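You operate a simulated robot arm through the tools that you are given. There is no shell and no other tool. Be economical: measure what you need, move in short steps, check, and stop when the job is done.

You run a simulated robot arm. Do the job below in one go: nothing can be reset, and whatever is moved stays where it is left.

TASK
Melt the ghee in the small black pan at 50 C, switch off and pour it over the lentils.
Fine: use the small ring, pan on before the heat; the empty pan goes on the trivet and the glass lid on the blue pot, which stays where it stands; leave the other lids.
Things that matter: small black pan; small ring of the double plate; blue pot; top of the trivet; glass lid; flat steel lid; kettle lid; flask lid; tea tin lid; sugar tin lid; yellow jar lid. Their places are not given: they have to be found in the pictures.

It is judged by the outcome, as a careful person would: the job done as asked, and still so three seconds after it is handed in. It fails if anything else is knocked over, pushed out of place, dropped, spilled or broken. A push-on lid holds only when it is set on centred and level and pressed home; a screw cap is set on level and turned clockwise until tight.

THE ROBOT
A 6-joint arm with a two-finger parallel gripper, fixed in place. Base frame: the origin is at the foot of the arm, x ahead of it, y to its left, z up. Lengths are in m, angles in degrees, forces in N, time in s.
Its first joint turns from -166.0 to 166.0 degrees. Payload 3.91 kg.
The tool frame sits at the grasp point between the pads (the TCP): z along the fingers, y along the line on which they close. The tips reach 0.03 m beyond it. Largest opening 0.11 m; finger width 0.02, thickness 0.01; the body of the gripper, 0.048 by 0.112 m, starts 0.055 m behind the TCP.
Orientation is that of the tool frame in the base frame, as a unit quaternion [x, y, z, w]. With the fingers straight down and closing along the base's y, the tool's x points along the base's -x, its y along +y and its z along -z.

THE INTERFACE
- The arm moves only by the tool arm_command. Its arguments are lists of equal length, an entry for each row: "gripper": the opening, from 0 (shut) to 1 (fully open); "travel": the shift along the base's x, y, z in m, a list of three; "rotation": the turn, a rotation vector about the base's x, y, z in degrees, a list of three. In form: {"gripper": [gripper, ...], "travel": [[dx, dy, dz], ...], "rotation": [[rx, ry, rz], ...]}. A call has 1 to 10 rows; each row shifts and turns the commanded pose from where the row before left it. A row lasts 0.2 s, in which the tool goes at most 0.05 m and 8.6 degrees; a call with a longer step from one row to the next is refused whole, and so is a gripper value outside its range. Where a pose cannot be reached the arm comes as near as it can. A force on the tool above 80 N (or 10 N above the force at the start of the call, whichever is more), or a blocked arm, ends the call early, and 0.2 s more pass. The fingers move at their own pace (about 0.108 m/s each) and stop on an object; they squeeze with about 23 N. The grip force told is the motor's: it shows also when the fingers shut on nothing. Time passes only in rows, and 0.2 s behind the last, so rows that do not move let the fingers close. It gives the time, the measured TCP pose, the force on the tool (base axes), the opening and the grip force at its end, in the units of the frame above (readings bear some noise).
- Cameras (640 x 400 px; columns grow to the right, rows downward): "scene" is fixed at [0.0492, 0.6629, 1.5972]; the picture's right is [-0.37, -0.93, 0.00], its down [-0.80, 0.32, -0.50] and it looks along [0.47, -0.19, -0.86] (base axes); focal length 227 px, centre (320, 200). "wrist" rides on the gripper at [-0.036, 0, -0.057] in the tool frame; the picture's right is [0.00, -1.00, 0.00], its down [0.97, 0.00, -0.24] and it looks along [0.24, 0.00, 0.97] (tool axes); focal length 218 px, centre (320, 200).
- get_image(camera): a new picture of that camera. No time passes.
- slide_trunk(by): slides the trunk up (or, below 0, down) by that many m; the arm rides with it, the base frame stays. It gives what a move gives, with no picture.
- point_at(camera, pixels): for up to 12 pixels [column, row] of the newest picture of that camera ("zoom" is the newest enlarged one), the place [x, y, z] in the base frame of the surface seen there, good to about 0.003 m, but the place of the scene camera against the robot may be out by one fixed shift of up to 0.018 m in any direction. No time passes.
- inspect(camera, box): a new picture of the part [left, top, right, bottom] of that camera's present view, enlarged. No time passes.
- finish_job(): hands the job in; it is judged then, once.

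Go step by step. Measure first, check grasps and placings, and put right what went wrong. The budget is 80 turns and 38 pictures, counting those below and the enlarged ones. Unless the task says otherwise, let go and move clear before handing in, and close with one line.

The tools are called as name(argument=value, ...) on one line, values as JSON. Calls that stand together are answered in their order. arm_command: Moves the arm, as the interface text tells. Its arguments: {"type":"object","properties":{"gripper":{"type":"array","items":{"type":"number"}},"travel":{"type":"array","items":{"type":"array","items":{"type":"number"}}},"rotation":{"type":"array","items":{"type":"array","items":{"type":"number"}}}},"required":["gripper","travel","rotation"]} The other tools are called the same way: slide_trunk (by) slides the trunk up or down; get_image (camera) takes a picture; point_at (camera, pixels) gives the place of the surface under pixels of a picture; inspect (camera, box) takes an enlarged picture of a part of a camera's view; finish_job () hands the job in.

At the start:

```text
time: 0.0
eef_pos: [0.4262, 0.102, 1.2403]
ee_rot: [-0.001, 1.0, 0.0, -0.001]
wrist_force: [0.1, 0.6, 0.9]
grip_width: 0.11
finger_force: 0.1
trunk travel left (down, up): [-0.45, 0.09]
```

scene: 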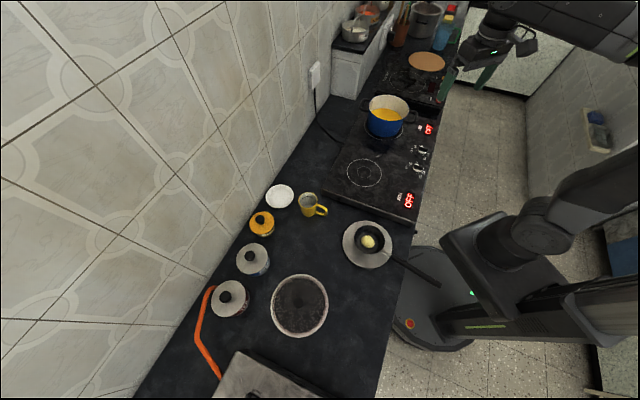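
wrist: 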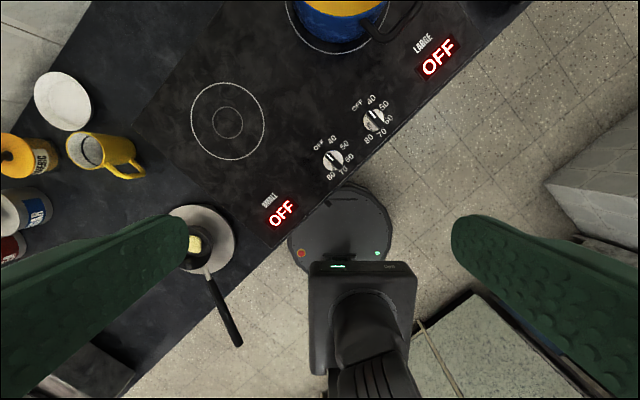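

The scene shows the blue pot near (385,115), the pan with ghee at (370,238) and the plate knobs near (420,150). I will enlarge parts to find the trivet and the glass lid.

inspect(camera="scene", box=[320, 0, 480, 100])

inspect(camera="scene", box=[310, 90, 470, 290])

inspect(camera="scene", box=[180, 170, 400, 400])

```text
4.00 times, centred on (400, 50) of scene
```

zoom: 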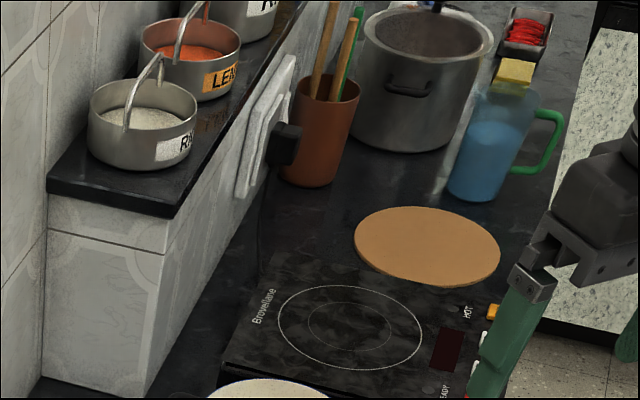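

```text
2.00 times, centred on (390, 190) of scene
```

zoom: 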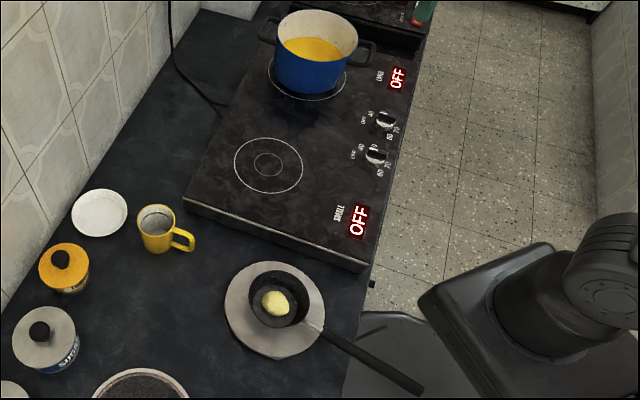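

```text
1.74 times, centred on (290, 285) of scene
```

zoom: 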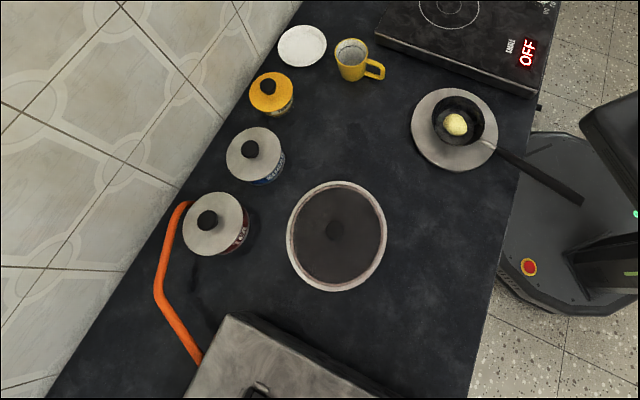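

The glass lid seems to be the rimmed disc at (300,305), and the brown disc at (427,62) could be the trivet. I will measure the main points.

point_at(camera="scene", pixels=[[427, 62], [367, 260], [370, 241], [438, 284], [400, 261], [300, 305], [300, 335], [320, 330], [365, 173], [383, 115], [422, 151], [419, 168]])

get_image(camera="scene")

inspect(camera="scene", box=[330, 210, 450, 300])

```text
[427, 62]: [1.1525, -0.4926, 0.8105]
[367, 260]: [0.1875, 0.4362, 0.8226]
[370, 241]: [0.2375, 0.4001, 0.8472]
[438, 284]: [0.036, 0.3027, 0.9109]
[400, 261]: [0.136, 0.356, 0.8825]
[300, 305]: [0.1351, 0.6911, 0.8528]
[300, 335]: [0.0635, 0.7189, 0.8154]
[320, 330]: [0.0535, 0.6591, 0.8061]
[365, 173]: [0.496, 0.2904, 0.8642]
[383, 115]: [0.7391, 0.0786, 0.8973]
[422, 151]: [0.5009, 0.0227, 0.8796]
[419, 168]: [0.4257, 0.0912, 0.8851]
```

```text
32 pictures are left
```

scene: 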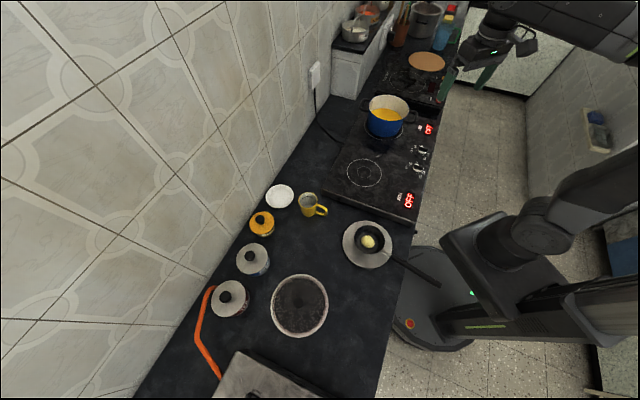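

```text
4.44 times, centred on (390, 255) of scene
```

zoom: 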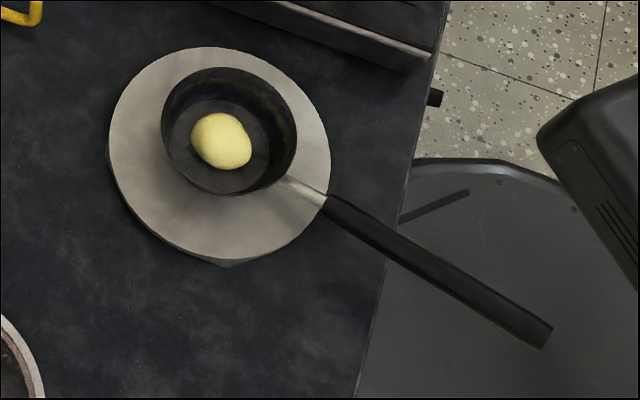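

The pan sits on a grey disc about 0.82 high with something angular under its edge at zoom (230,262). I will probe the pan, disc, handle and counter in the zoom.

point_at(camera="zoom", pixels=[[130, 140], [210, 235], [310, 120], [230, 264], [100, 260], [250, 185], [230, 70], [165, 130], [295, 140], [310, 195], [350, 218], [535, 335]])

inspect(camera="wrist", box=[150, 190, 270, 360])

```text
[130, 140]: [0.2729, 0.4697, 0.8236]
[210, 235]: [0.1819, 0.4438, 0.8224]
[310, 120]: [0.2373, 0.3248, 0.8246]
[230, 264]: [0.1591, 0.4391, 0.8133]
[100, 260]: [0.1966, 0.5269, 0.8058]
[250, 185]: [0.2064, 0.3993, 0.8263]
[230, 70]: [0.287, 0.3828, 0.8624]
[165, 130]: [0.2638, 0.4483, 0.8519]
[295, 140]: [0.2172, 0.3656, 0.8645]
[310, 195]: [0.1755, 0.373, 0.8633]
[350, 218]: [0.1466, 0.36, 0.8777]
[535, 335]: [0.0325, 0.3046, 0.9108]
```

```text
2.35 times, centred on (210, 275) of wrist
```

zoom: 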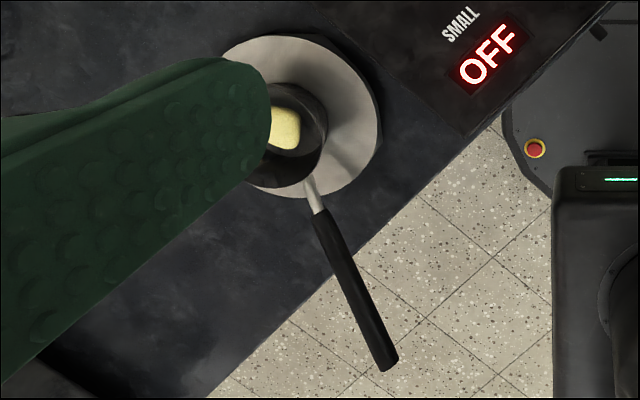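

The disc at 0.823 looks like the trivet or a lid on it; I need closer looks. I will enlarge the knobs in the wrist view, and move the camera later.

inspect(camera="wrist", box=[250, 80, 410, 240])

point_at(camera="wrist", pixels=[[333, 160], [375, 120], [342, 183], [228, 122], [191, 118], [264, 122], [228, 83], [228, 159], [340, 5], [194, 243], [232, 335], [210, 275]])

point_at(camera="scene", pixels=[[419, 168], [423, 151], [365, 173], [388, 97], [366, 103], [410, 103], [386, 122], [387, 113], [300, 277], [272, 305], [329, 300], [300, 292]])

```text
2.50 times, centred on (330, 160) of wrist
```

zoom: 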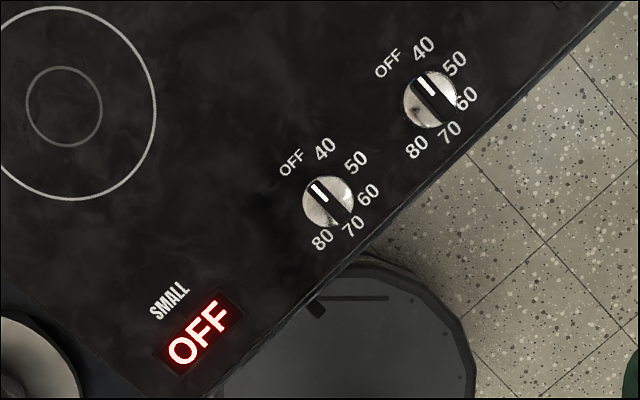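

```text
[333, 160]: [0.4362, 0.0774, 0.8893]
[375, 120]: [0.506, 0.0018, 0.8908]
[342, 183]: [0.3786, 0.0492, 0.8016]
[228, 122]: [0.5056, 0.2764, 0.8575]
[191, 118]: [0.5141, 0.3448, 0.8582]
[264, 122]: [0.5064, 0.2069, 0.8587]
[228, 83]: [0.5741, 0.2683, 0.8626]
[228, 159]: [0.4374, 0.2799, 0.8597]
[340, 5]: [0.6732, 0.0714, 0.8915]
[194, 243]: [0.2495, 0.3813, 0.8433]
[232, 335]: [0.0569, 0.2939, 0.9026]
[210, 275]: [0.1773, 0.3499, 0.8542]
```

```text
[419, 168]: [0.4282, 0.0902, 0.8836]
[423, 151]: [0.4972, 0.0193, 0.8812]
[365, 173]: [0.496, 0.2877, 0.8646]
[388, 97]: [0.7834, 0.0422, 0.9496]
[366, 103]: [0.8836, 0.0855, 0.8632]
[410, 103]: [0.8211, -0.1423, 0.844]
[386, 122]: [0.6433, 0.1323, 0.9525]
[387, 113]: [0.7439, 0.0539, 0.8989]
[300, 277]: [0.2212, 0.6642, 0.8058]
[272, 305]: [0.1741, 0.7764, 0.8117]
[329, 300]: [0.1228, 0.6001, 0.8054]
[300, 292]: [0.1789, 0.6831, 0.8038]
```

The wrist view gives the true places: ring (0.506,0.277,0.858), small knob (0.436,0.077,0.889), and the scene camera is shifted by about (-0.010,+0.012,+0.006). I will carry the wrist camera over to the pan and lid area for a closer look.

arm_command(gripper=[1, 1, 1, 1, 1, 1, 1, 1, 1, 1], travel=[[-0.03, 0.035, 0], [-0.03, 0.035, 0], [-0.03, 0.035, 0], [-0.03, 0.035, 0], [-0.03, 0.035, 0], [-0.03, 0.035, 0], [-0.03, 0.035, 0], [-0.03, 0.035, 0], [-0.03, 0.035, 0], [-0.03, 0.035, 0]], rotation=[[0, 0, 0], [0, 0, 0], [0, 0, 0], [0, 0, 0], [0, 0, 0], [0, 0, 0], [0, 0, 0], [0, 0, 0], [0, 0, 0], [0, 0, 0]])

get_image(camera="wrist")

```text
time: 2.2
eef_pos: [0.1272, 0.4542, 1.2371]
ee_rot: [0.0, 1.0, 0.0, 0.0]
wrist_force: [-0.3, 0.1, 0.1]
grip_width: 0.1098
finger_force: 0.1
trunk travel left (down, up): [-0.45, 0.09]
```

```text
28 pictures are left
```

wrist: 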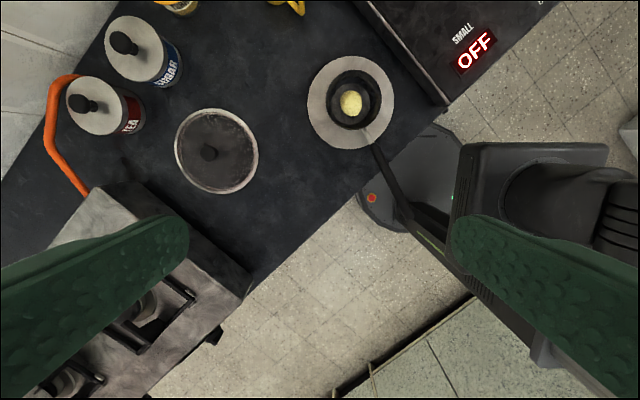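

Glass lid with knob is at (208,152) and the pan with its disc is at (350,103). I will enlarge both and measure.

inspect(camera="wrist", box=[150, 40, 430, 215])

point_at(camera="wrist", pixels=[[208, 152], [176, 140], [257, 158], [220, 110], [212, 192], [230, 130], [308, 108], [393, 95], [345, 58], [352, 147], [378, 148], [405, 212]])

point_at(camera="wrist", pixels=[[350, 72], [330, 100], [381, 95], [348, 126], [351, 103], [368, 134], [372, 142], [390, 180], [280, 180], [440, 250], [420, 230], [320, 125]])

```text
2.29 times, centred on (290, 128) of wrist
```

zoom: 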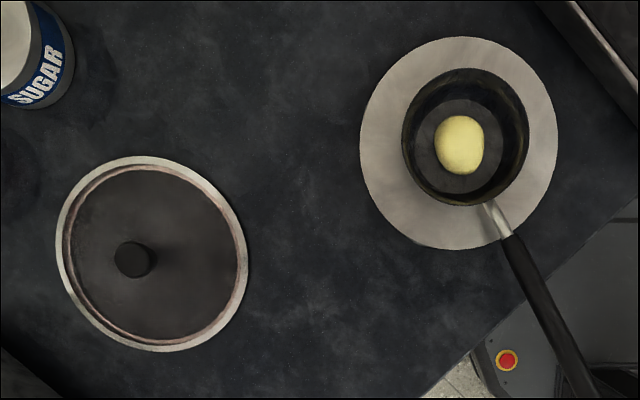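

```text
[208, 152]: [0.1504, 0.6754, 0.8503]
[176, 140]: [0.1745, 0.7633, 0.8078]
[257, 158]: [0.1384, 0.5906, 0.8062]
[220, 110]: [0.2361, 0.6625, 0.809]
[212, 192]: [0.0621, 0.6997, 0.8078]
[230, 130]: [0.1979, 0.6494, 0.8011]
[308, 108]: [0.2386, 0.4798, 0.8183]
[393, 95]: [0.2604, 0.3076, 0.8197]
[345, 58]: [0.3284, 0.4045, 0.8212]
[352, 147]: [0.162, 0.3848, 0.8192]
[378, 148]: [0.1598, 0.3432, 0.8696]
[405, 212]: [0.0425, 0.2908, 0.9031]
```

```text
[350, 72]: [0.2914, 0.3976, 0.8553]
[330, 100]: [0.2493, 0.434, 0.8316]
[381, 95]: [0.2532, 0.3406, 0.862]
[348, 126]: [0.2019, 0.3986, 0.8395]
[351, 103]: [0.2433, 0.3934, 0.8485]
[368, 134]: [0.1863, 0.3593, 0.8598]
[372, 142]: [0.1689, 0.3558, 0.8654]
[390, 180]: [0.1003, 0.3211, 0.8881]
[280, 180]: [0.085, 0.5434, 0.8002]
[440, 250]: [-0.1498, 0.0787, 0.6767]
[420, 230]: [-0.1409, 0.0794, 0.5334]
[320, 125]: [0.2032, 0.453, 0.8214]
```

Glass lid is about 0.178 across, centred (0.150,0.678); the grey disc is centred (0.245,0.394), top 0.820. I still need to identify the white disc at scene (280,196) and other candidates for the trivet.

inspect(camera="scene", box=[235, 165, 345, 235])

point_at(camera="scene", pixels=[[280, 196], [267, 196], [293, 197], [280, 187], [280, 206], [296, 182], [311, 203], [324, 210], [262, 222], [250, 256], [228, 297], [427, 62]])

inspect(camera="scene", box=[330, 70, 450, 150])

```text
5.71 times, centred on (290, 200) of scene
```

zoom: 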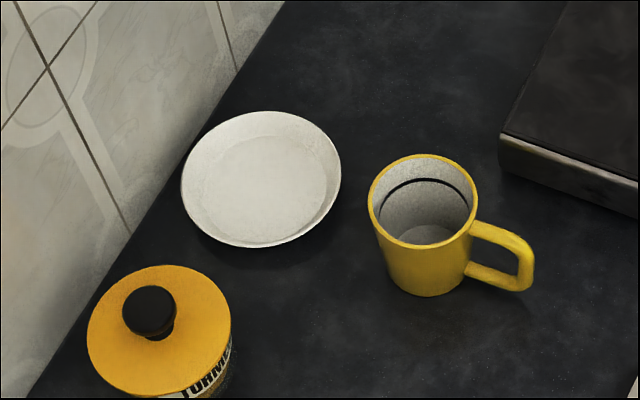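

```text
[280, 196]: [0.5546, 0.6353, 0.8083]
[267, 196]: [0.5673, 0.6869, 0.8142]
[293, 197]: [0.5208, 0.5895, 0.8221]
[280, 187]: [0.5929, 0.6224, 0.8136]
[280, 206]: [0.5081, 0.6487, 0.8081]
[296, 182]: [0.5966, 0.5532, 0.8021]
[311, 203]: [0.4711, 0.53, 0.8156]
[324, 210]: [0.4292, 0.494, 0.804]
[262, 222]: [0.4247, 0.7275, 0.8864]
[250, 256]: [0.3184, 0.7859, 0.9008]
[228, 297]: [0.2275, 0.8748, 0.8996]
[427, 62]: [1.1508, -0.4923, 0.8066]
```

```text
5.00 times, centred on (390, 110) of scene
```

zoom: 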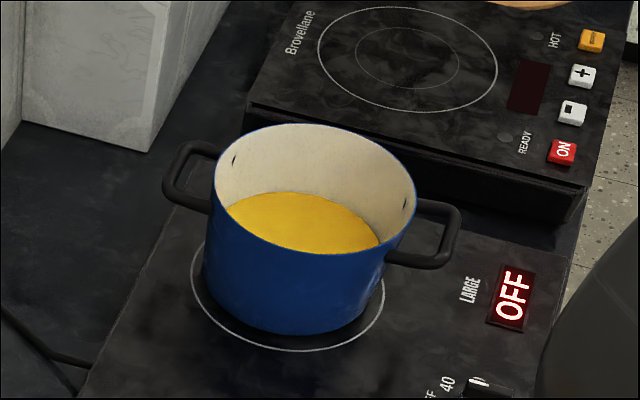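

The grey disc under the pan is the only raised stand in reach, so it is the trivet (pan centred on it); pan handle runs at 27 degrees through (0.100,0.321,0.888). I will turn the tool +27 degrees, go above the handle and slide the trunk down.

arm_command(gripper=[1, 1, 1, 1], travel=[[0, -0.03, 0], [0, -0.03, 0], [0, -0.03, 0], [-0.002, -0.03, 0]], rotation=[[0, 0, 6.8], [0, 0, 6.8], [0, 0, 6.8], [0, 0, 6.8]])

slide_trunk(by=-0.25)

get_image(camera="wrist")

get_image(camera="scene")

```text
time: 3.2
eef_pos: [0.1251, 0.3323, 1.239]
ee_rot: [-0.236, 0.972, 0.001, 0.0]
wrist_force: [-0.8, -0.6, -0.6]
grip_width: 0.1098
finger_force: 0.0
trunk travel left (down, up): [-0.45, 0.09]
```

```text
time: 5.8
eef_pos: [0.1249, 0.3328, 0.9886]
ee_rot: [-0.236, 0.972, 0.0, 0.0]
wrist_force: [-0.9, 0.8, -0.1]
grip_width: 0.1101
finger_force: 0.0
trunk travel left (down, up): [-0.2, 0.34]
```

```text
24 pictures are left
```

wrist: 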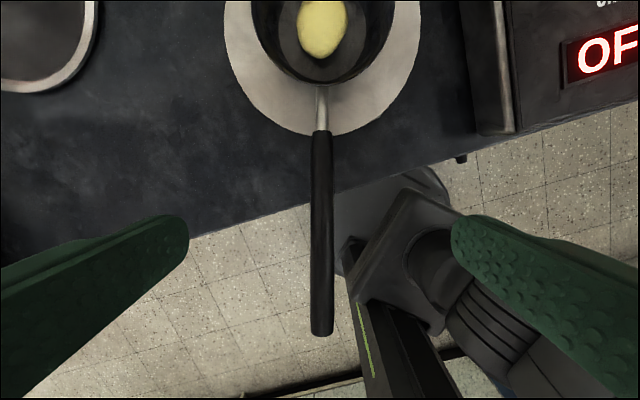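

```text
23 pictures are left
```

scene: 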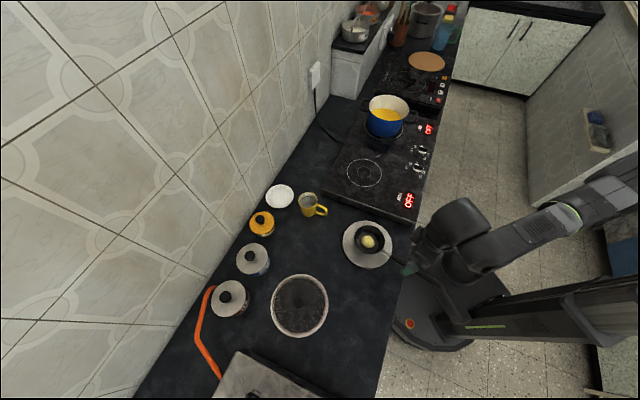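

The handle is straight down column 320 in the wrist view, well between the fingers. I will measure handle heights along it.

point_at(camera="wrist", pixels=[[322, 115], [322, 140], [322, 180], [322, 220], [322, 260], [322, 325], [312, 220], [332, 220], [253, 30], [392, 30], [321, 85], [230, 40]])

```text
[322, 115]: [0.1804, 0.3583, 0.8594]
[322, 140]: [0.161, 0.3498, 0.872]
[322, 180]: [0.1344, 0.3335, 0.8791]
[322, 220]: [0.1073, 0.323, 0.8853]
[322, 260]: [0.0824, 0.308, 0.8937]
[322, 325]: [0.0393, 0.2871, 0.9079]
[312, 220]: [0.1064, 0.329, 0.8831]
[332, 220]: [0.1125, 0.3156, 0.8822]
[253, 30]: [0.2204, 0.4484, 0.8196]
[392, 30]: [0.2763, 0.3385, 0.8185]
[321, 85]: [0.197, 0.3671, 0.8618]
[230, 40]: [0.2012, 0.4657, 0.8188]
```

Handle top at (0.134,0.334) is 0.879, 0.016 wide. I will come down to z 0.871 there and close.

arm_command(gripper=[0.6, 0.6, 0.6, 0.6, 0.3, 0, 0, 0], travel=[[0.005, 0.001, -0.04], [0.005, 0.001, -0.04], [0, 0, -0.025], [0, 0, -0.0126], [0, 0, 0], [0, 0, 0], [0, 0, 0], [0, 0, 0]], rotation=[[0, 0, 0], [0, 0, 0], [0, 0, 0], [0, 0, 0], [0, 0, 0], [0, 0, 0], [0, 0, 0], [0, 0, 0]])

```text
time: 7.6
eef_pos: [0.1334, 0.3357, 0.8722]
ee_rot: [-0.236, 0.972, -0.001, 0.001]
wrist_force: [0.2, -0.3, -0.2]
grip_width: 0.0225
finger_force: 23.0
trunk travel left (down, up): [-0.2, 0.34]
```

The fingers stopped at 0.0225 on the handle with 23 N. I will lift slowly and check the pan stays level.

arm_command(gripper=[0, 0, 0, 0, 0, 0], travel=[[0, 0, 0.01], [0, 0, 0.015], [0, 0, 0.02], [0, 0, 0.03], [0, 0, 0.03], [0, 0, 0]], rotation=[[0, 0, 0], [0, 0, 0], [0, 0, 0], [0, 0, 0], [0, 0, 0], [0, 0, 0]])

get_image(camera="wrist")

```text
time: 9.0
eef_pos: [0.1341, 0.3368, 0.9759]
ee_rot: [-0.236, 0.972, 0.001, 0.0]
wrist_force: [-0.4, -0.1, -2.8]
grip_width: 0.0224
finger_force: 22.9
trunk travel left (down, up): [-0.2, 0.34]
```

```text
22 pictures are left
```

wrist: 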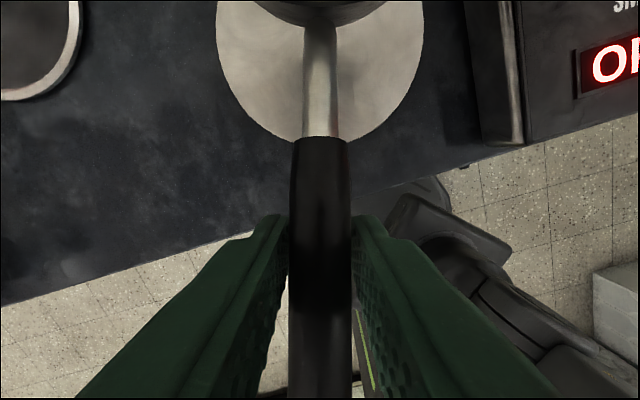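

The pan is lifted (about 2.8 N). I will check the slope of the handle to see it has not swung in the grip.

point_at(camera="wrist", pixels=[[320, 40], [320, 80], [320, 120], [320, 145], [320, 200], [320, 280], [320, 340], [290, 20]])

inspect(camera="scene", box=[330, 200, 450, 290])

```text
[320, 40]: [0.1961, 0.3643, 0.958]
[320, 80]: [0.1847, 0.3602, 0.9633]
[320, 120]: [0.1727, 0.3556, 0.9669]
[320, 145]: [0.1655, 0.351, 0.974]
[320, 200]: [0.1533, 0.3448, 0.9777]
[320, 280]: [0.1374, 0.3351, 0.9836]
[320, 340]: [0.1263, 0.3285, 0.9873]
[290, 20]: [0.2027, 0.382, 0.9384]
```

```text
4.44 times, centred on (390, 245) of scene
```

zoom: 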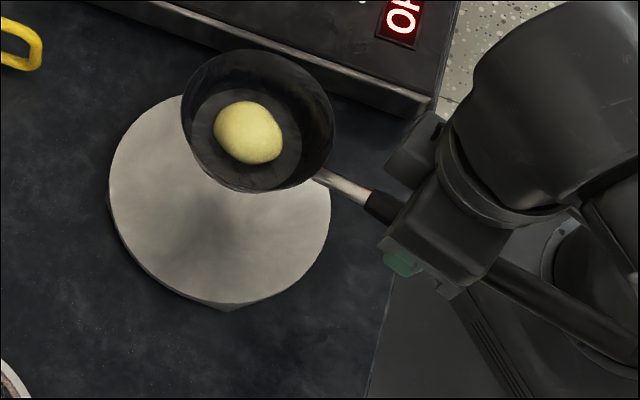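

The pan hangs level (handle slope about 16 degrees vs 15 before). I will carry it at this height so its centre is over the small ring (0.506,0.277), i.e. TCP (0.396,0.2225).

arm_command(gripper=[0, 0, 0, 0, 0, 0, 0, 0, 0, 0], travel=[[0.015, -0.006, 0], [0.03, -0.013, 0], [0.033, -0.0145, 0], [0.033, -0.0145, 0], [0.033, -0.0145, 0], [0.033, -0.0145, 0], [0.033, -0.0145, 0], [0.03, -0.013, 0], [0.022, -0.0095, 0], [0, 0, 0]], rotation=[[0, 0, 0], [0, 0, 0], [0, 0, 0], [0, 0, 0], [0, 0, 0], [0, 0, 0], [0, 0, 0], [0, 0, 0], [0, 0, 0], [0, 0, 0]])

inspect(camera="scene", box=[310, 120, 450, 225])

```text
time: 11.2
eef_pos: [0.3958, 0.2221, 0.9747]
ee_rot: [-0.235, 0.972, 0.0, 0.0]
wrist_force: [0.1, 0.7, -2.3]
grip_width: 0.0225
finger_force: 22.9
trunk travel left (down, up): [-0.2, 0.34]
```

```text
3.81 times, centred on (380, 172) of scene
```

zoom: 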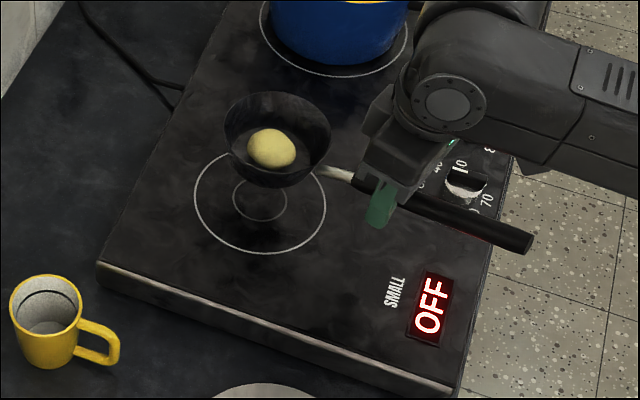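

The pan hovers on the line above the ring (perspective puts it up-left of it). I will lower 0.058 and then ease down to contact.

arm_command(gripper=[0, 0, 0, 0, 0], travel=[[0, 0, -0.02], [0, 0, -0.02], [0, 0, -0.014], [0, 0, -0.006], [0, 0, 0]], rotation=[[0, 0, 0], [0, 0, 0], [0, 0, 0], [0, 0, 0], [0, 0, 0]])

inspect(camera="scene", box=[310, 120, 450, 225])

```text
time: 12.4
eef_pos: [0.396, 0.2223, 0.9146]
ee_rot: [-0.236, 0.972, 0.0, 0.0]
wrist_force: [0.0, 0.4, -1.5]
grip_width: 0.0225
finger_force: 22.7
trunk travel left (down, up): [-0.2, 0.34]
```

```text
3.81 times, centred on (380, 172) of scene
```

zoom: 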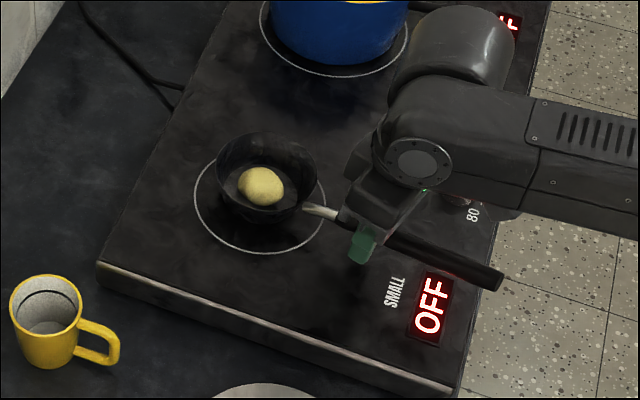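

The pan base is almost on the plate, centred in the ring. I will ease down in 2 mm steps and watch the force.

arm_command(gripper=[0, 0, 0], travel=[[0, 0, -0.002], [0, 0, -0.002], [0, 0, 0]], rotation=[[0, 0, 0], [0, 0, 0], [0, 0, 0]])

```text
time: 13.2
eef_pos: [0.3968, 0.2205, 0.9122]
ee_rot: [-0.235, 0.972, 0.001, 0.0]
wrist_force: [0.0, -0.4, -2.3]
grip_width: 0.0226
finger_force: 22.8
trunk travel left (down, up): [-0.2, 0.34]
```

arm_command(gripper=[0, 0, 0], travel=[[0, 0, -0.0015], [0, 0, -0.0015], [0, 0, 0]], rotation=[[0, 0, 0], [0, 0, 0], [0, 0, 0]])

```text
time: 14.0
eef_pos: [0.3973, 0.2211, 0.9083]
ee_rot: [-0.236, 0.972, 0.0, 0.0]
wrist_force: [-0.3, 0.5, 0.3]
grip_width: 0.0225
finger_force: 23.1
trunk travel left (down, up): [-0.2, 0.34]
```

The weight has gone off the tool (0.3 N), so the pan stands on the ring. I will open a little, then rise clear.

arm_command(gripper=[0.35, 0.6, 0.6, 0.6, 0.6, 0.6, 0.6], travel=[[0, 0, 0], [0, 0, 0], [0, 0, 0], [0, 0, 0.03], [0, 0, 0.04], [0, 0, 0.05], [0, 0, 0.03]], rotation=[[0, 0, 0], [0, 0, 0], [0, 0, 0], [0, 0, 0], [0, 0, 0], [0, 0, 0], [0, 0, 0]])

get_image(camera="wrist")

```text
time: 15.6
eef_pos: [0.3964, 0.2219, 1.0611]
ee_rot: [-0.235, 0.972, 0.0, 0.0]
wrist_force: [0.0, -0.6, -0.6]
grip_width: 0.0658
finger_force: 0.0
trunk travel left (down, up): [-0.2, 0.34]
```

```text
18 pictures are left
```

wrist: 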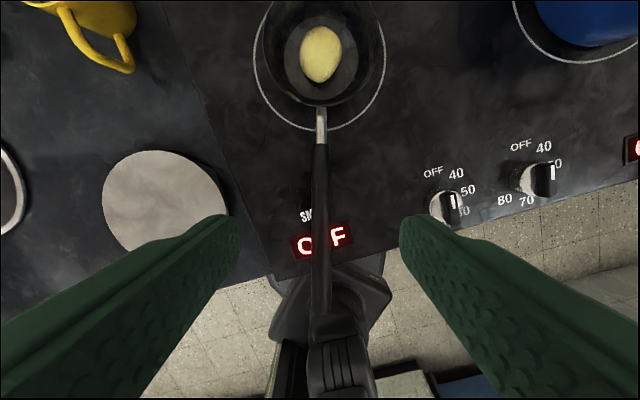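

The pan stands inside the ring and the knob is at (445,205), pointing to OFF. I will move above the small knob, turn the tool to square with it, and look.

arm_command(gripper=[0.6, 0.6, 0.6, 0.6], travel=[[0.01, -0.036, 0], [0.01, -0.036, 0], [0.01, -0.036, 0], [0.01, -0.037, 0]], rotation=[[0, 0, 4], [0, 0, 4], [0, 0, 4], [0, 0, 4]])

get_image(camera="wrist")

```text
time: 16.6
eef_pos: [0.4355, 0.077, 1.0583]
ee_rot: [-0.371, 0.929, 0.0, 0.0]
wrist_force: [-0.6, -0.2, -0.7]
grip_width: 0.0656
finger_force: 0.0
trunk travel left (down, up): [-0.2, 0.34]
```

```text
17 pictures are left
```

wrist: 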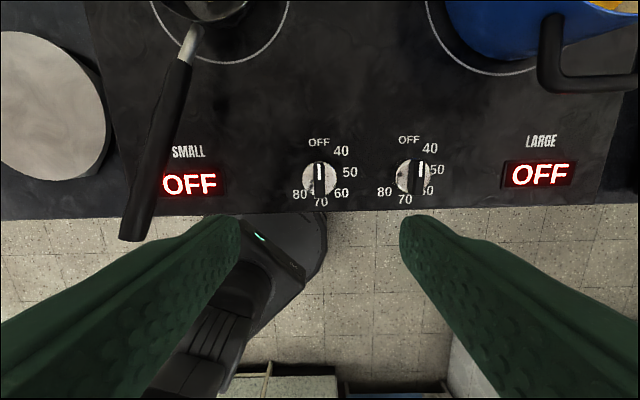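

The dial is square in view: OFF up, 50 at a right angle clockwise, steps of 45 degrees. I will measure the knob's top and ridge.

inspect(camera="wrist", box=[280, 130, 360, 210])

point_at(camera="wrist", pixels=[[319, 167], [319, 180], [319, 192], [306, 178], [333, 178], [319, 142], [350, 172], [320, 203], [312, 180], [326, 180]])

```text
5.00 times, centred on (320, 170) of wrist
```

zoom: 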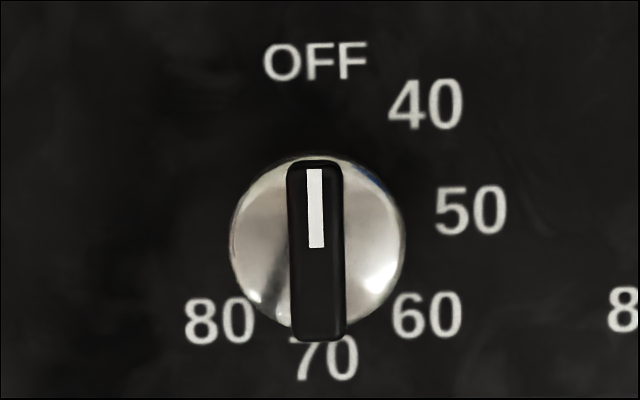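

```text
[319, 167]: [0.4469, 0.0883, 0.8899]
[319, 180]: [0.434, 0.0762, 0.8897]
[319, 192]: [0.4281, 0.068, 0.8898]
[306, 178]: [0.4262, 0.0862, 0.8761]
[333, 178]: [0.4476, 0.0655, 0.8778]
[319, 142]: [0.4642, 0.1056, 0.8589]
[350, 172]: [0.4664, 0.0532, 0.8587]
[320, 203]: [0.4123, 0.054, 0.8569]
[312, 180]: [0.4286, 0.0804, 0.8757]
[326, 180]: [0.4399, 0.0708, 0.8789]
```

Ridge top 0.890, disc 0.877, centre about (0.437,0.078), ridge square to the fingers. I will come down to TCP z 0.911 and close on the ridge.

arm_command(gripper=[0.5, 0.5, 0.4, 0.4, 0.2, 0, 0, 0], travel=[[0.0015, 0.001, -0.045], [0, 0, -0.045], [0, 0, -0.04], [0, 0, -0.0175], [0, 0, 0], [0, 0, 0], [0, 0, 0], [0, 0, 0]], rotation=[[0, 0, 0], [0, 0, 0], [0, 0, 0], [0, 0, 0], [0, 0, 0], [0, 0, 0], [0, 0, 0], [0, 0, 0]])

```text
time: 18.4
eef_pos: [0.4364, 0.0781, 0.9116]
ee_rot: [-0.368, 0.93, 0.0, 0.0]
wrist_force: [-15.6, 13.3, -10.2]
grip_width: 0.0117
finger_force: 45.0
trunk travel left (down, up): [-0.2, 0.34]
```

The ridge is held (0.0117 wide) with a side force of 20 N, so the grip is a hair off centre. I will shift 1.5 mm with that force and see.

arm_command(gripper=[0, 0], travel=[[-0.001, 0.001, 0], [0, 0, 0]], rotation=[[0, 0, 0], [0, 0, 0]])

```text
time: 19.0
eef_pos: [0.4369, 0.0785, 0.9117]
ee_rot: [-0.369, 0.929, 0.0, -0.001]
wrist_force: [-14.0, 11.4, -16.7]
grip_width: 0.0119
finger_force: 45.2
trunk travel left (down, up): [-0.2, 0.34]
```

The side force fell a little and stays small against the 80 N limit. I will start turning clockwise 45 degrees and watch.

arm_command(gripper=[0, 0, 0, 0, 0, 0, 0], travel=[[0, 0, 0], [0, 0, 0], [0, 0, 0], [0, 0, 0], [0, 0, 0], [0, 0, 0], [0, 0, 0]], rotation=[[0, 0, -7.5], [0, 0, -7.5], [0, 0, -7.5], [0, 0, -7.5], [0, 0, -7.5], [0, 0, -7.5], [0, 0, 0]])

get_image(camera="wrist")

```text
time: 20.6
eef_pos: [0.4367, 0.0776, 0.9116]
ee_rot: [0.016, 1.0, 0.0, 0.0]
wrist_force: [-3.0, -7.7, 0.3]
grip_width: 0.0114
finger_force: 44.7
trunk travel left (down, up): [-0.2, 0.34]
```

```text
15 pictures are left
```

wrist: 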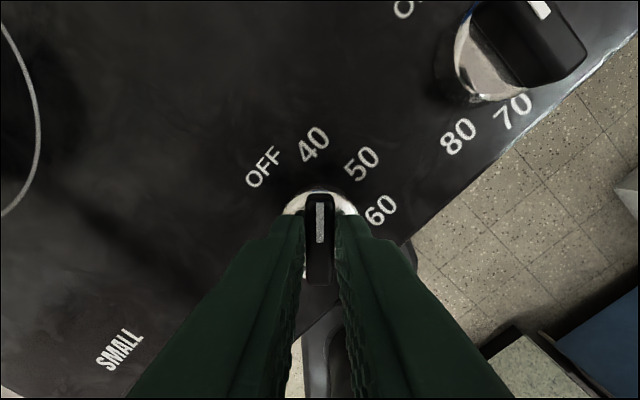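

The knob follows the tool and points at 40 (label at (313,145)). I will turn 45 degrees more to 50.

arm_command(gripper=[0, 0, 0, 0, 0, 0, 0], travel=[[0, 0, 0], [0, 0, 0], [0, 0, 0], [0, 0, 0], [0, 0, 0], [0, 0, 0], [0, 0, 0]], rotation=[[0, 0, -7.5], [0, 0, -7.5], [0, 0, -7.5], [0, 0, -7.5], [0, 0, -7.5], [0, 0, -7.5], [0, 0, 0]])

inspect(camera="scene", box=[310, 120, 450, 225])

```text
time: 22.2
eef_pos: [0.4368, 0.0741, 0.9121]
ee_rot: [0.399, 0.917, 0.001, 0.0]
wrist_force: [-3.6, -29.0, 2.4]
grip_width: 0.0119
finger_force: 45.5
trunk travel left (down, up): [-0.2, 0.34]
```

```text
3.81 times, centred on (380, 172) of scene
```

zoom: 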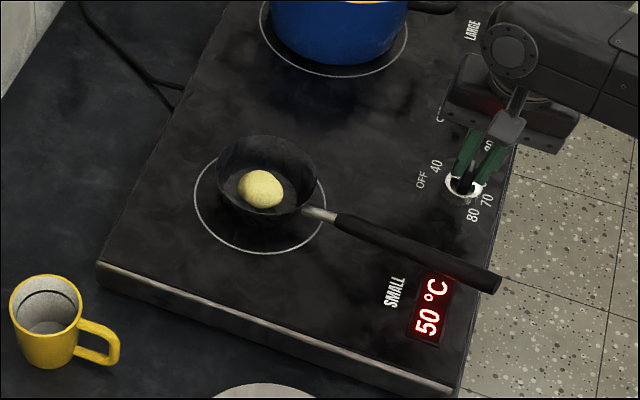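

The display reads 50 °C. I keep hold of the knob, ease the side force by moving 3 mm in -y, and wait for the ghee to melt.

arm_command(gripper=[0, 0, 0, 0, 0, 0, 0, 0, 0, 0], travel=[[0, -0.003, 0], [0, 0, 0], [0, 0, 0], [0, 0, 0], [0, 0, 0], [0, 0, 0], [0, 0, 0], [0, 0, 0], [0, 0, 0], [0, 0, 0]], rotation=[[0, 0, 0], [0, 0, 0], [0, 0, 0], [0, 0, 0], [0, 0, 0], [0, 0, 0], [0, 0, 0], [0, 0, 0], [0, 0, 0], [0, 0, 0]])

arm_command(gripper=[0, 0, 0, 0, 0, 0, 0, 0, 0, 0], travel=[[0, 0, 0], [0, 0, 0], [0, 0, 0], [0, 0, 0], [0, 0, 0], [0, 0, 0], [0, 0, 0], [0, 0, 0], [0, 0, 0], [0, 0, 0]], rotation=[[0, 0, 0], [0, 0, 0], [0, 0, 0], [0, 0, 0], [0, 0, 0], [0, 0, 0], [0, 0, 0], [0, 0, 0], [0, 0, 0], [0, 0, 0]])

arm_command(gripper=[0, 0, 0, 0, 0, 0, 0, 0, 0, 0], travel=[[0, 0, 0], [0, 0, 0], [0, 0, 0], [0, 0, 0], [0, 0, 0], [0, 0, 0], [0, 0, 0], [0, 0, 0], [0, 0, 0], [0, 0, 0]], rotation=[[0, 0, 0], [0, 0, 0], [0, 0, 0], [0, 0, 0], [0, 0, 0], [0, 0, 0], [0, 0, 0], [0, 0, 0], [0, 0, 0], [0, 0, 0]])

inspect(camera="scene", box=[330, 140, 430, 215])

```text
time: 24.4
eef_pos: [0.4363, 0.0756, 0.9117]
ee_rot: [0.396, 0.918, 0.0, -0.001]
wrist_force: [-4.1, -1.2, -0.1]
grip_width: 0.012
finger_force: 44.8
trunk travel left (down, up): [-0.2, 0.34]
```

```text
time: 26.6
eef_pos: [0.4369, 0.0762, 0.9109]
ee_rot: [0.396, 0.918, 0.0, -0.001]
wrist_force: [-6.6, 3.2, 0.7]
grip_width: 0.0121
finger_force: 45.4
trunk travel left (down, up): [-0.2, 0.34]
```

```text
time: 28.8
eef_pos: [0.4372, 0.0754, 0.9124]
ee_rot: [0.396, 0.918, 0.0, 0.0]
wrist_force: [-5.4, 3.1, -1.5]
grip_width: 0.0121
finger_force: 44.6
trunk travel left (down, up): [-0.2, 0.34]
```

```text
5.33 times, centred on (380, 178) of scene
```

zoom: 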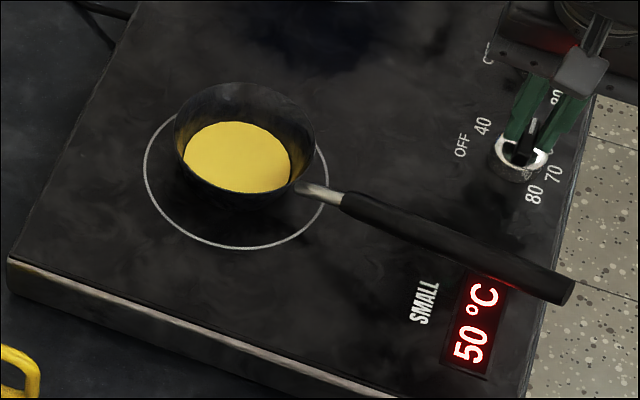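

The ghee is now a flat yellow pool at (235,158) in the zoom, so it has melted. I turn the knob back 90 degrees to OFF.

arm_command(gripper=[0, 0, 0, 0, 0, 0], travel=[[0, 0, 0], [0, 0, 0], [0, 0, 0], [0, 0, 0], [0, 0, 0], [0, 0, 0]], rotation=[[0, 0, 7.5], [0, 0, 7.5], [0, 0, 7.5], [0, 0, 7.5], [0, 0, 7.5], [0, 0, 7.5]])

arm_command(gripper=[0, 0, 0, 0, 0, 0, 0], travel=[[0, 0.0015, 0], [0, 0, 0], [0, 0, 0], [0, 0, 0], [0, 0, 0], [0, 0, 0], [0, 0, 0]], rotation=[[0, 0, 7.5], [0, 0, 7.5], [0, 0, 7.5], [0, 0, 7.5], [0, 0, 7.5], [0, 0, 7.5], [0, 0, 0]])

inspect(camera="scene", box=[330, 140, 430, 215])

```text
time: 30.2
eef_pos: [0.4364, 0.0775, 0.9125]
ee_rot: [0.013, 1.0, 0.0, 0.001]
wrist_force: [0.6, 14.1, 7.3]
grip_width: 0.0117
finger_force: 45.3
trunk travel left (down, up): [-0.2, 0.34]
```

```text
time: 31.8
eef_pos: [0.4366, 0.079, 0.912]
ee_rot: [-0.37, 0.929, 0.0, 0.0]
wrist_force: [-7.2, 21.4, -4.3]
grip_width: 0.0119
finger_force: 44.5
trunk travel left (down, up): [-0.2, 0.34]
```

```text
5.33 times, centred on (380, 178) of scene
```

zoom: 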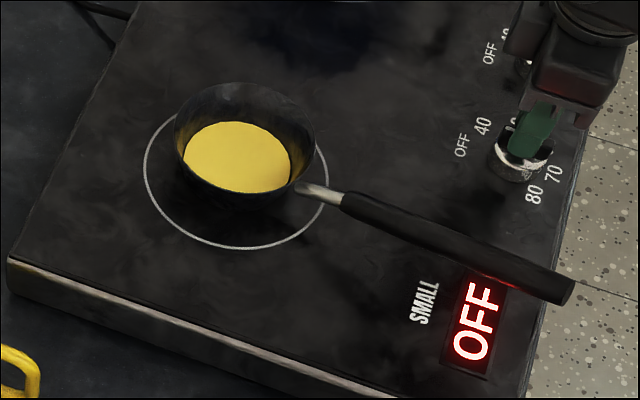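

The small ring reads OFF again. I let go, rise, and go back over the handle at yaw 27 degrees.

arm_command(gripper=[0.3, 0.5, 0.5, 0.5, 0.5, 0.5, 0.5, 0.5, 0.5, 0.5], travel=[[0, 0, 0], [0, 0, 0], [0, 0, 0.04], [0, 0, 0.045], [0, 0, 0.045], [-0.008, 0.029, 0], [-0.008, 0.029, 0], [-0.008, 0.029, 0], [-0.008, 0.029, 0], [-0.0075, 0.028, 0]], rotation=[[0, 0, 0], [0, 0, 0], [0, 0, 0], [0, 0, 0], [0, 0, 0], [0, 0, -3.2], [0, 0, -3.2], [0, 0, -3.2], [0, 0, -3.2], [0, 0, -3.2]])

get_image(camera="wrist")

```text
time: 34.0
eef_pos: [0.3966, 0.2212, 1.042]
ee_rot: [-0.235, 0.972, 0.0, 0.0]
wrist_force: [0.4, 0.2, -0.6]
grip_width: 0.0554
finger_force: 0.0
trunk travel left (down, up): [-0.2, 0.34]
```

```text
11 pictures are left
```

wrist: 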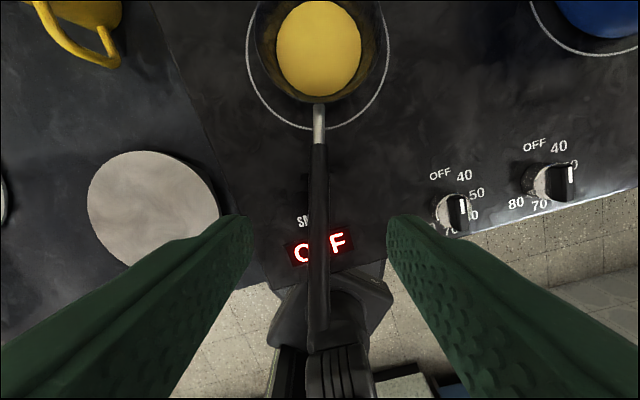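

All as left, the handle at column 318. I come down 0.133 and grip it, and measure the trivet top on the way.

point_at(camera="wrist", pixels=[[318, 125], [318, 150], [318, 180], [318, 210], [318, 260], [318, 325], [318, 50], [249, 40], [388, 40], [148, 150], [90, 200], [205, 180]])

arm_command(gripper=[0.5, 0.5, 0.5, 0.5, 0.2, 0, 0, 0], travel=[[0, 0, -0.045], [0, 0, -0.045], [0, 0, -0.03], [0, 0, -0.013], [0, 0, 0], [0, 0, 0], [0, 0, 0], [0, 0, 0]], rotation=[[0, 0, 0], [0, 0, 0], [0, 0, 0], [0, 0, 0], [0, 0, 0], [0, 0, 0], [0, 0, 0], [0, 0, 0]])

point_at(camera="scene", pixels=[[374, 99], [388, 94], [404, 97], [408, 106], [404, 117], [392, 120], [378, 118], [369, 110], [385, 114], [358, 112], [420, 118], [385, 133]])

```text
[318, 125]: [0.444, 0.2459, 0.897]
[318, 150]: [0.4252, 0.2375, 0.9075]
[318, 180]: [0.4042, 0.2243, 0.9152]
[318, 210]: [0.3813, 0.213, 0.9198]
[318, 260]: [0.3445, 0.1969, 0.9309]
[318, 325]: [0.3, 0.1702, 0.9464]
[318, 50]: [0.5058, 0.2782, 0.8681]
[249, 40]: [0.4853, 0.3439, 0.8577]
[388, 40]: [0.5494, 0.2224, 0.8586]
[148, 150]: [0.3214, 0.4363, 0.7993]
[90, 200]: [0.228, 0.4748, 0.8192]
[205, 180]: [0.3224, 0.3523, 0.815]
```

```text
time: 35.8
eef_pos: [0.3988, 0.2193, 0.9089]
ee_rot: [-0.236, 0.972, 0.0, 0.0]
wrist_force: [-0.7, 0.5, 0.0]
grip_width: 0.0223
finger_force: 23.3
trunk travel left (down, up): [-0.2, 0.34]
```

```text
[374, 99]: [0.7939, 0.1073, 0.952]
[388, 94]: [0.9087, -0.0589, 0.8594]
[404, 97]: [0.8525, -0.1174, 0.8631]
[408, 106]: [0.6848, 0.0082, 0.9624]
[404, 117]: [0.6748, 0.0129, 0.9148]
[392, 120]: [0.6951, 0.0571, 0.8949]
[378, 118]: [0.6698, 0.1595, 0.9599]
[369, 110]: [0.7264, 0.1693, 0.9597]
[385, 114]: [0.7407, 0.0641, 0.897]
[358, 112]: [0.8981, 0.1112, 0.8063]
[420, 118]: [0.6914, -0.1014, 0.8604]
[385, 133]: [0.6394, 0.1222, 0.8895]
```

The handle is gripped (0.0223, 23 N); the pot rim fits a circle centred about (0.721,0.076), z 0.954, after the scene shift. I lift the pan to TCP z 1.06 gently.

arm_command(gripper=[0, 0, 0, 0, 0, 0, 0, 0], travel=[[0, 0, 0.008], [0, 0, 0.015], [0, 0, 0.025], [0, 0, 0.03], [0, 0, 0.03], [0, 0, 0.025], [0, 0, 0.018], [0, 0, 0]], rotation=[[0, 0, 0], [0, 0, 0], [0, 0, 0], [0, 0, 0], [0, 0, 0], [0, 0, 0], [0, 0, 0], [0, 0, 0]])

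arm_command(gripper=[0, 0, 0, 0, 0, 0, 0, 0, 0, 0], travel=[[0.008, -0.007, 0], [0.016, -0.014, 0], [0.02, -0.017, 0], [0.02, -0.017, 0], [0.02, -0.017, 0], [0.02, -0.017, 0], [0.02, -0.017, 0], [0.02, -0.017, 0], [0.02, -0.017, 0], [0.008, -0.007, 0]], rotation=[[0, 0, 3], [0, 0, 6], [0, 0, 7], [0, 0, 7], [0, 0, 7], [0, 0, 7], [0, 0, 7], [0, 0, 7], [0, 0, 7], [0, 0, 5]])

get_image(camera="wrist")

```text
time: 37.6
eef_pos: [0.3976, 0.2215, 1.0609]
ee_rot: [-0.235, 0.972, 0.001, 0.0]
wrist_force: [0.1, -0.7, -2.6]
grip_width: 0.0224
finger_force: 23.5
trunk travel left (down, up): [-0.2, 0.34]
```

```text
time: 39.8
eef_pos: [0.5717, 0.0736, 1.0603]
ee_rot: [0.71, -0.704, 0.0, 0.0]
wrist_force: [1.1, -0.4, -2.3]
grip_width: 0.0224
finger_force: 22.6
trunk travel left (down, up): [-0.2, 0.34]
```

```text
10 pictures are left
```

wrist: 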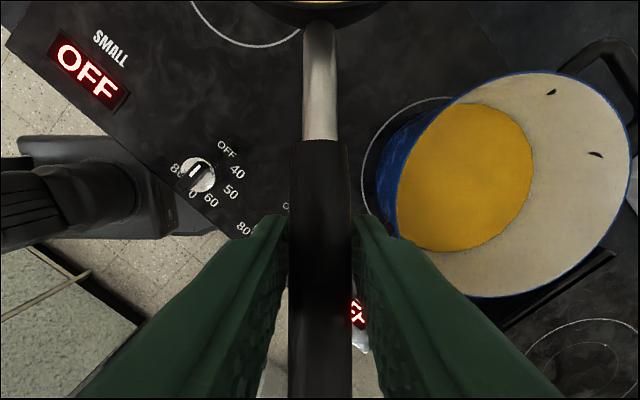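

The blue pot's rim is clear in this view, (510,73), (632,160), (540,290). I measure it.

point_at(camera="wrist", pixels=[[510, 75], [560, 77], [600, 97], [629, 150], [617, 210], [590, 255], [550, 285], [500, 294], [460, 105], [428, 130], [450, 200], [622, 60]])

point_at(camera="wrist", pixels=[[320, 3], [320, 15], [290, 20], [320, 60], [320, 150], [320, 300], [600, 50], [615, 85], [510, 71], [630, 150], [400, 180], [410, 145]])

```text
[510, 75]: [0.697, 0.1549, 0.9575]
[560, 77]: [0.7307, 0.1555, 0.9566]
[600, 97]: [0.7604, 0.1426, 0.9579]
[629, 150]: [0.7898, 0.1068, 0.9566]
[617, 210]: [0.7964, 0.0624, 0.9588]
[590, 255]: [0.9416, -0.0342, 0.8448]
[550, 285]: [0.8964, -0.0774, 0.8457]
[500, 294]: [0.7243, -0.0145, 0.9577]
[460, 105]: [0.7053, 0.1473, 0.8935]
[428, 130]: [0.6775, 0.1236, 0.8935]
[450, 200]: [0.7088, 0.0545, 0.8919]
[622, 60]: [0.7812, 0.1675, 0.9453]
```

```text
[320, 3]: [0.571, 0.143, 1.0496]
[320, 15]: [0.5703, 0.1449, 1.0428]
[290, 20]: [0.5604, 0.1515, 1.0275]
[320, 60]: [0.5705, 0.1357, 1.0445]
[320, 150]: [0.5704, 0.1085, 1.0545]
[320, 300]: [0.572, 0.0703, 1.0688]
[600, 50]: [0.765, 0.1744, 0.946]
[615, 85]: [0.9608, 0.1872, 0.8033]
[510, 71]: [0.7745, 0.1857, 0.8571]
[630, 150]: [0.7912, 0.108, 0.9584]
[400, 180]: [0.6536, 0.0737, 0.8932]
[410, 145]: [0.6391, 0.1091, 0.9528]
```

Pot rim: centre (0.713,0.071), radius 0.085, z 0.957. I move the pan over it: TCP to (0.727,-0.051,1.06).

arm_command(gripper=[0, 0, 0, 0, 0, 0, 0, 0, 0], travel=[[0.01, -0.008, 0], [0.02, -0.016, 0], [0.025, -0.02, 0], [0.025, -0.02, 0], [0.025, -0.02, 0], [0.025, -0.02, 0], [0.017, -0.014, 0], [0.008, -0.0065, 0], [0, 0, 0]], rotation=[[0, 0, 0], [0, 0, 0], [0, 0, 0], [0, 0, 0], [0, 0, 0], [0, 0, 0], [0, 0, 0], [0, 0, 0], [0, 0, 0]])

inspect(camera="scene", box=[330, 60, 470, 165])

```text
time: 41.8
eef_pos: [0.6925, -0.0512, 1.0172]
ee_rot: [0.709, -0.706, 0.001, -0.001]
wrist_force: [1.0, 0.4, -3.3]
grip_width: 0.0225
finger_force: 23.0
out of reach, approached as far as the arm can: row 4, 5, 6, 7, 8
trunk travel left (down, up): [-0.2, 0.34]
```

```text
3.81 times, centred on (400, 112) of scene
```

zoom: 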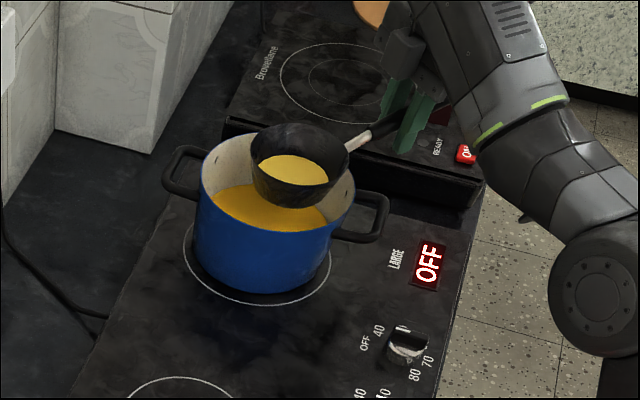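

The arm is at its reach limit with the tool down (z sagged to 1.017). I back off 0.07 in x, roll 30 degrees (no spill yet), which brings the wrist nearer, then go forward again.

arm_command(gripper=[0, 0, 0, 0, 0, 0, 0, 0, 0], travel=[[-0.03, 0, 0], [-0.03, 0, 0], [-0.025, 0, 0], [0, 0, 0], [0, 0, 0], [0, 0, 0], [0, 0, 0], [0, 0, 0], [0, 0, 0]], rotation=[[0, 0, 0], [0, 0, 0], [0, 0, 0], [0, -4, 0], [0, -5, 0], [0, -5, 0], [0, -5, 0], [0, -5, 0], [0, 0, 0]])

```text
time: 43.8
eef_pos: [0.6056, -0.0497, 1.0148]
ee_rot: [0.694, -0.69, 0.147, -0.147]
wrist_force: [-0.8, -0.3, -2.5]
grip_width: 0.0225
finger_force: 23.1
trunk travel left (down, up): [-0.2, 0.34]
```

The pose was rebased, so TCP is at (0.606,-0.050,1.015) with 24 degrees of roll and no contact force. I raise 0.05 first, then go forward to x 0.727.

arm_command(gripper=[0, 0, 0, 0, 0, 0, 0, 0], travel=[[0, 0, 0.02], [0, 0, 0.025], [0.02, 0, 0.005], [0.025, 0, 0], [0.025, 0, 0], [0.025, 0, 0], [0.0255, 0, 0], [0, 0, 0]], rotation=[[0, 0, 0], [0, 0, 0], [0, 0, 0], [0, 0, 0], [0, 0, 0], [0, 0, 0], [0, 0, 0], [0, 0, 0]])

inspect(camera="scene", box=[330, 60, 470, 165])

```text
time: 45.6
eef_pos: [0.727, -0.0511, 1.0654]
ee_rot: [0.693, -0.69, 0.147, -0.147]
wrist_force: [-0.6, -0.1, -2.6]
grip_width: 0.0225
finger_force: 23.0
trunk travel left (down, up): [-0.2, 0.34]
```

```text
3.81 times, centred on (400, 112) of scene
```

zoom: 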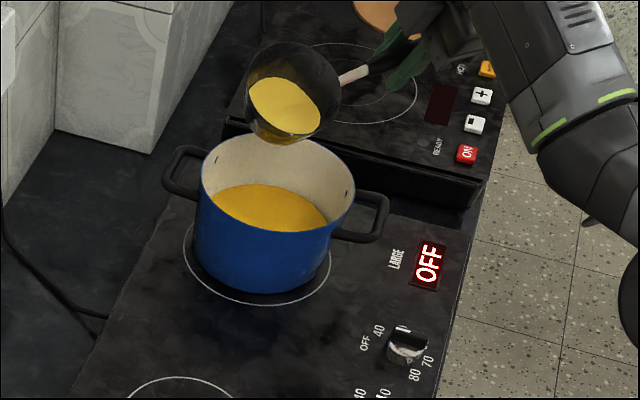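

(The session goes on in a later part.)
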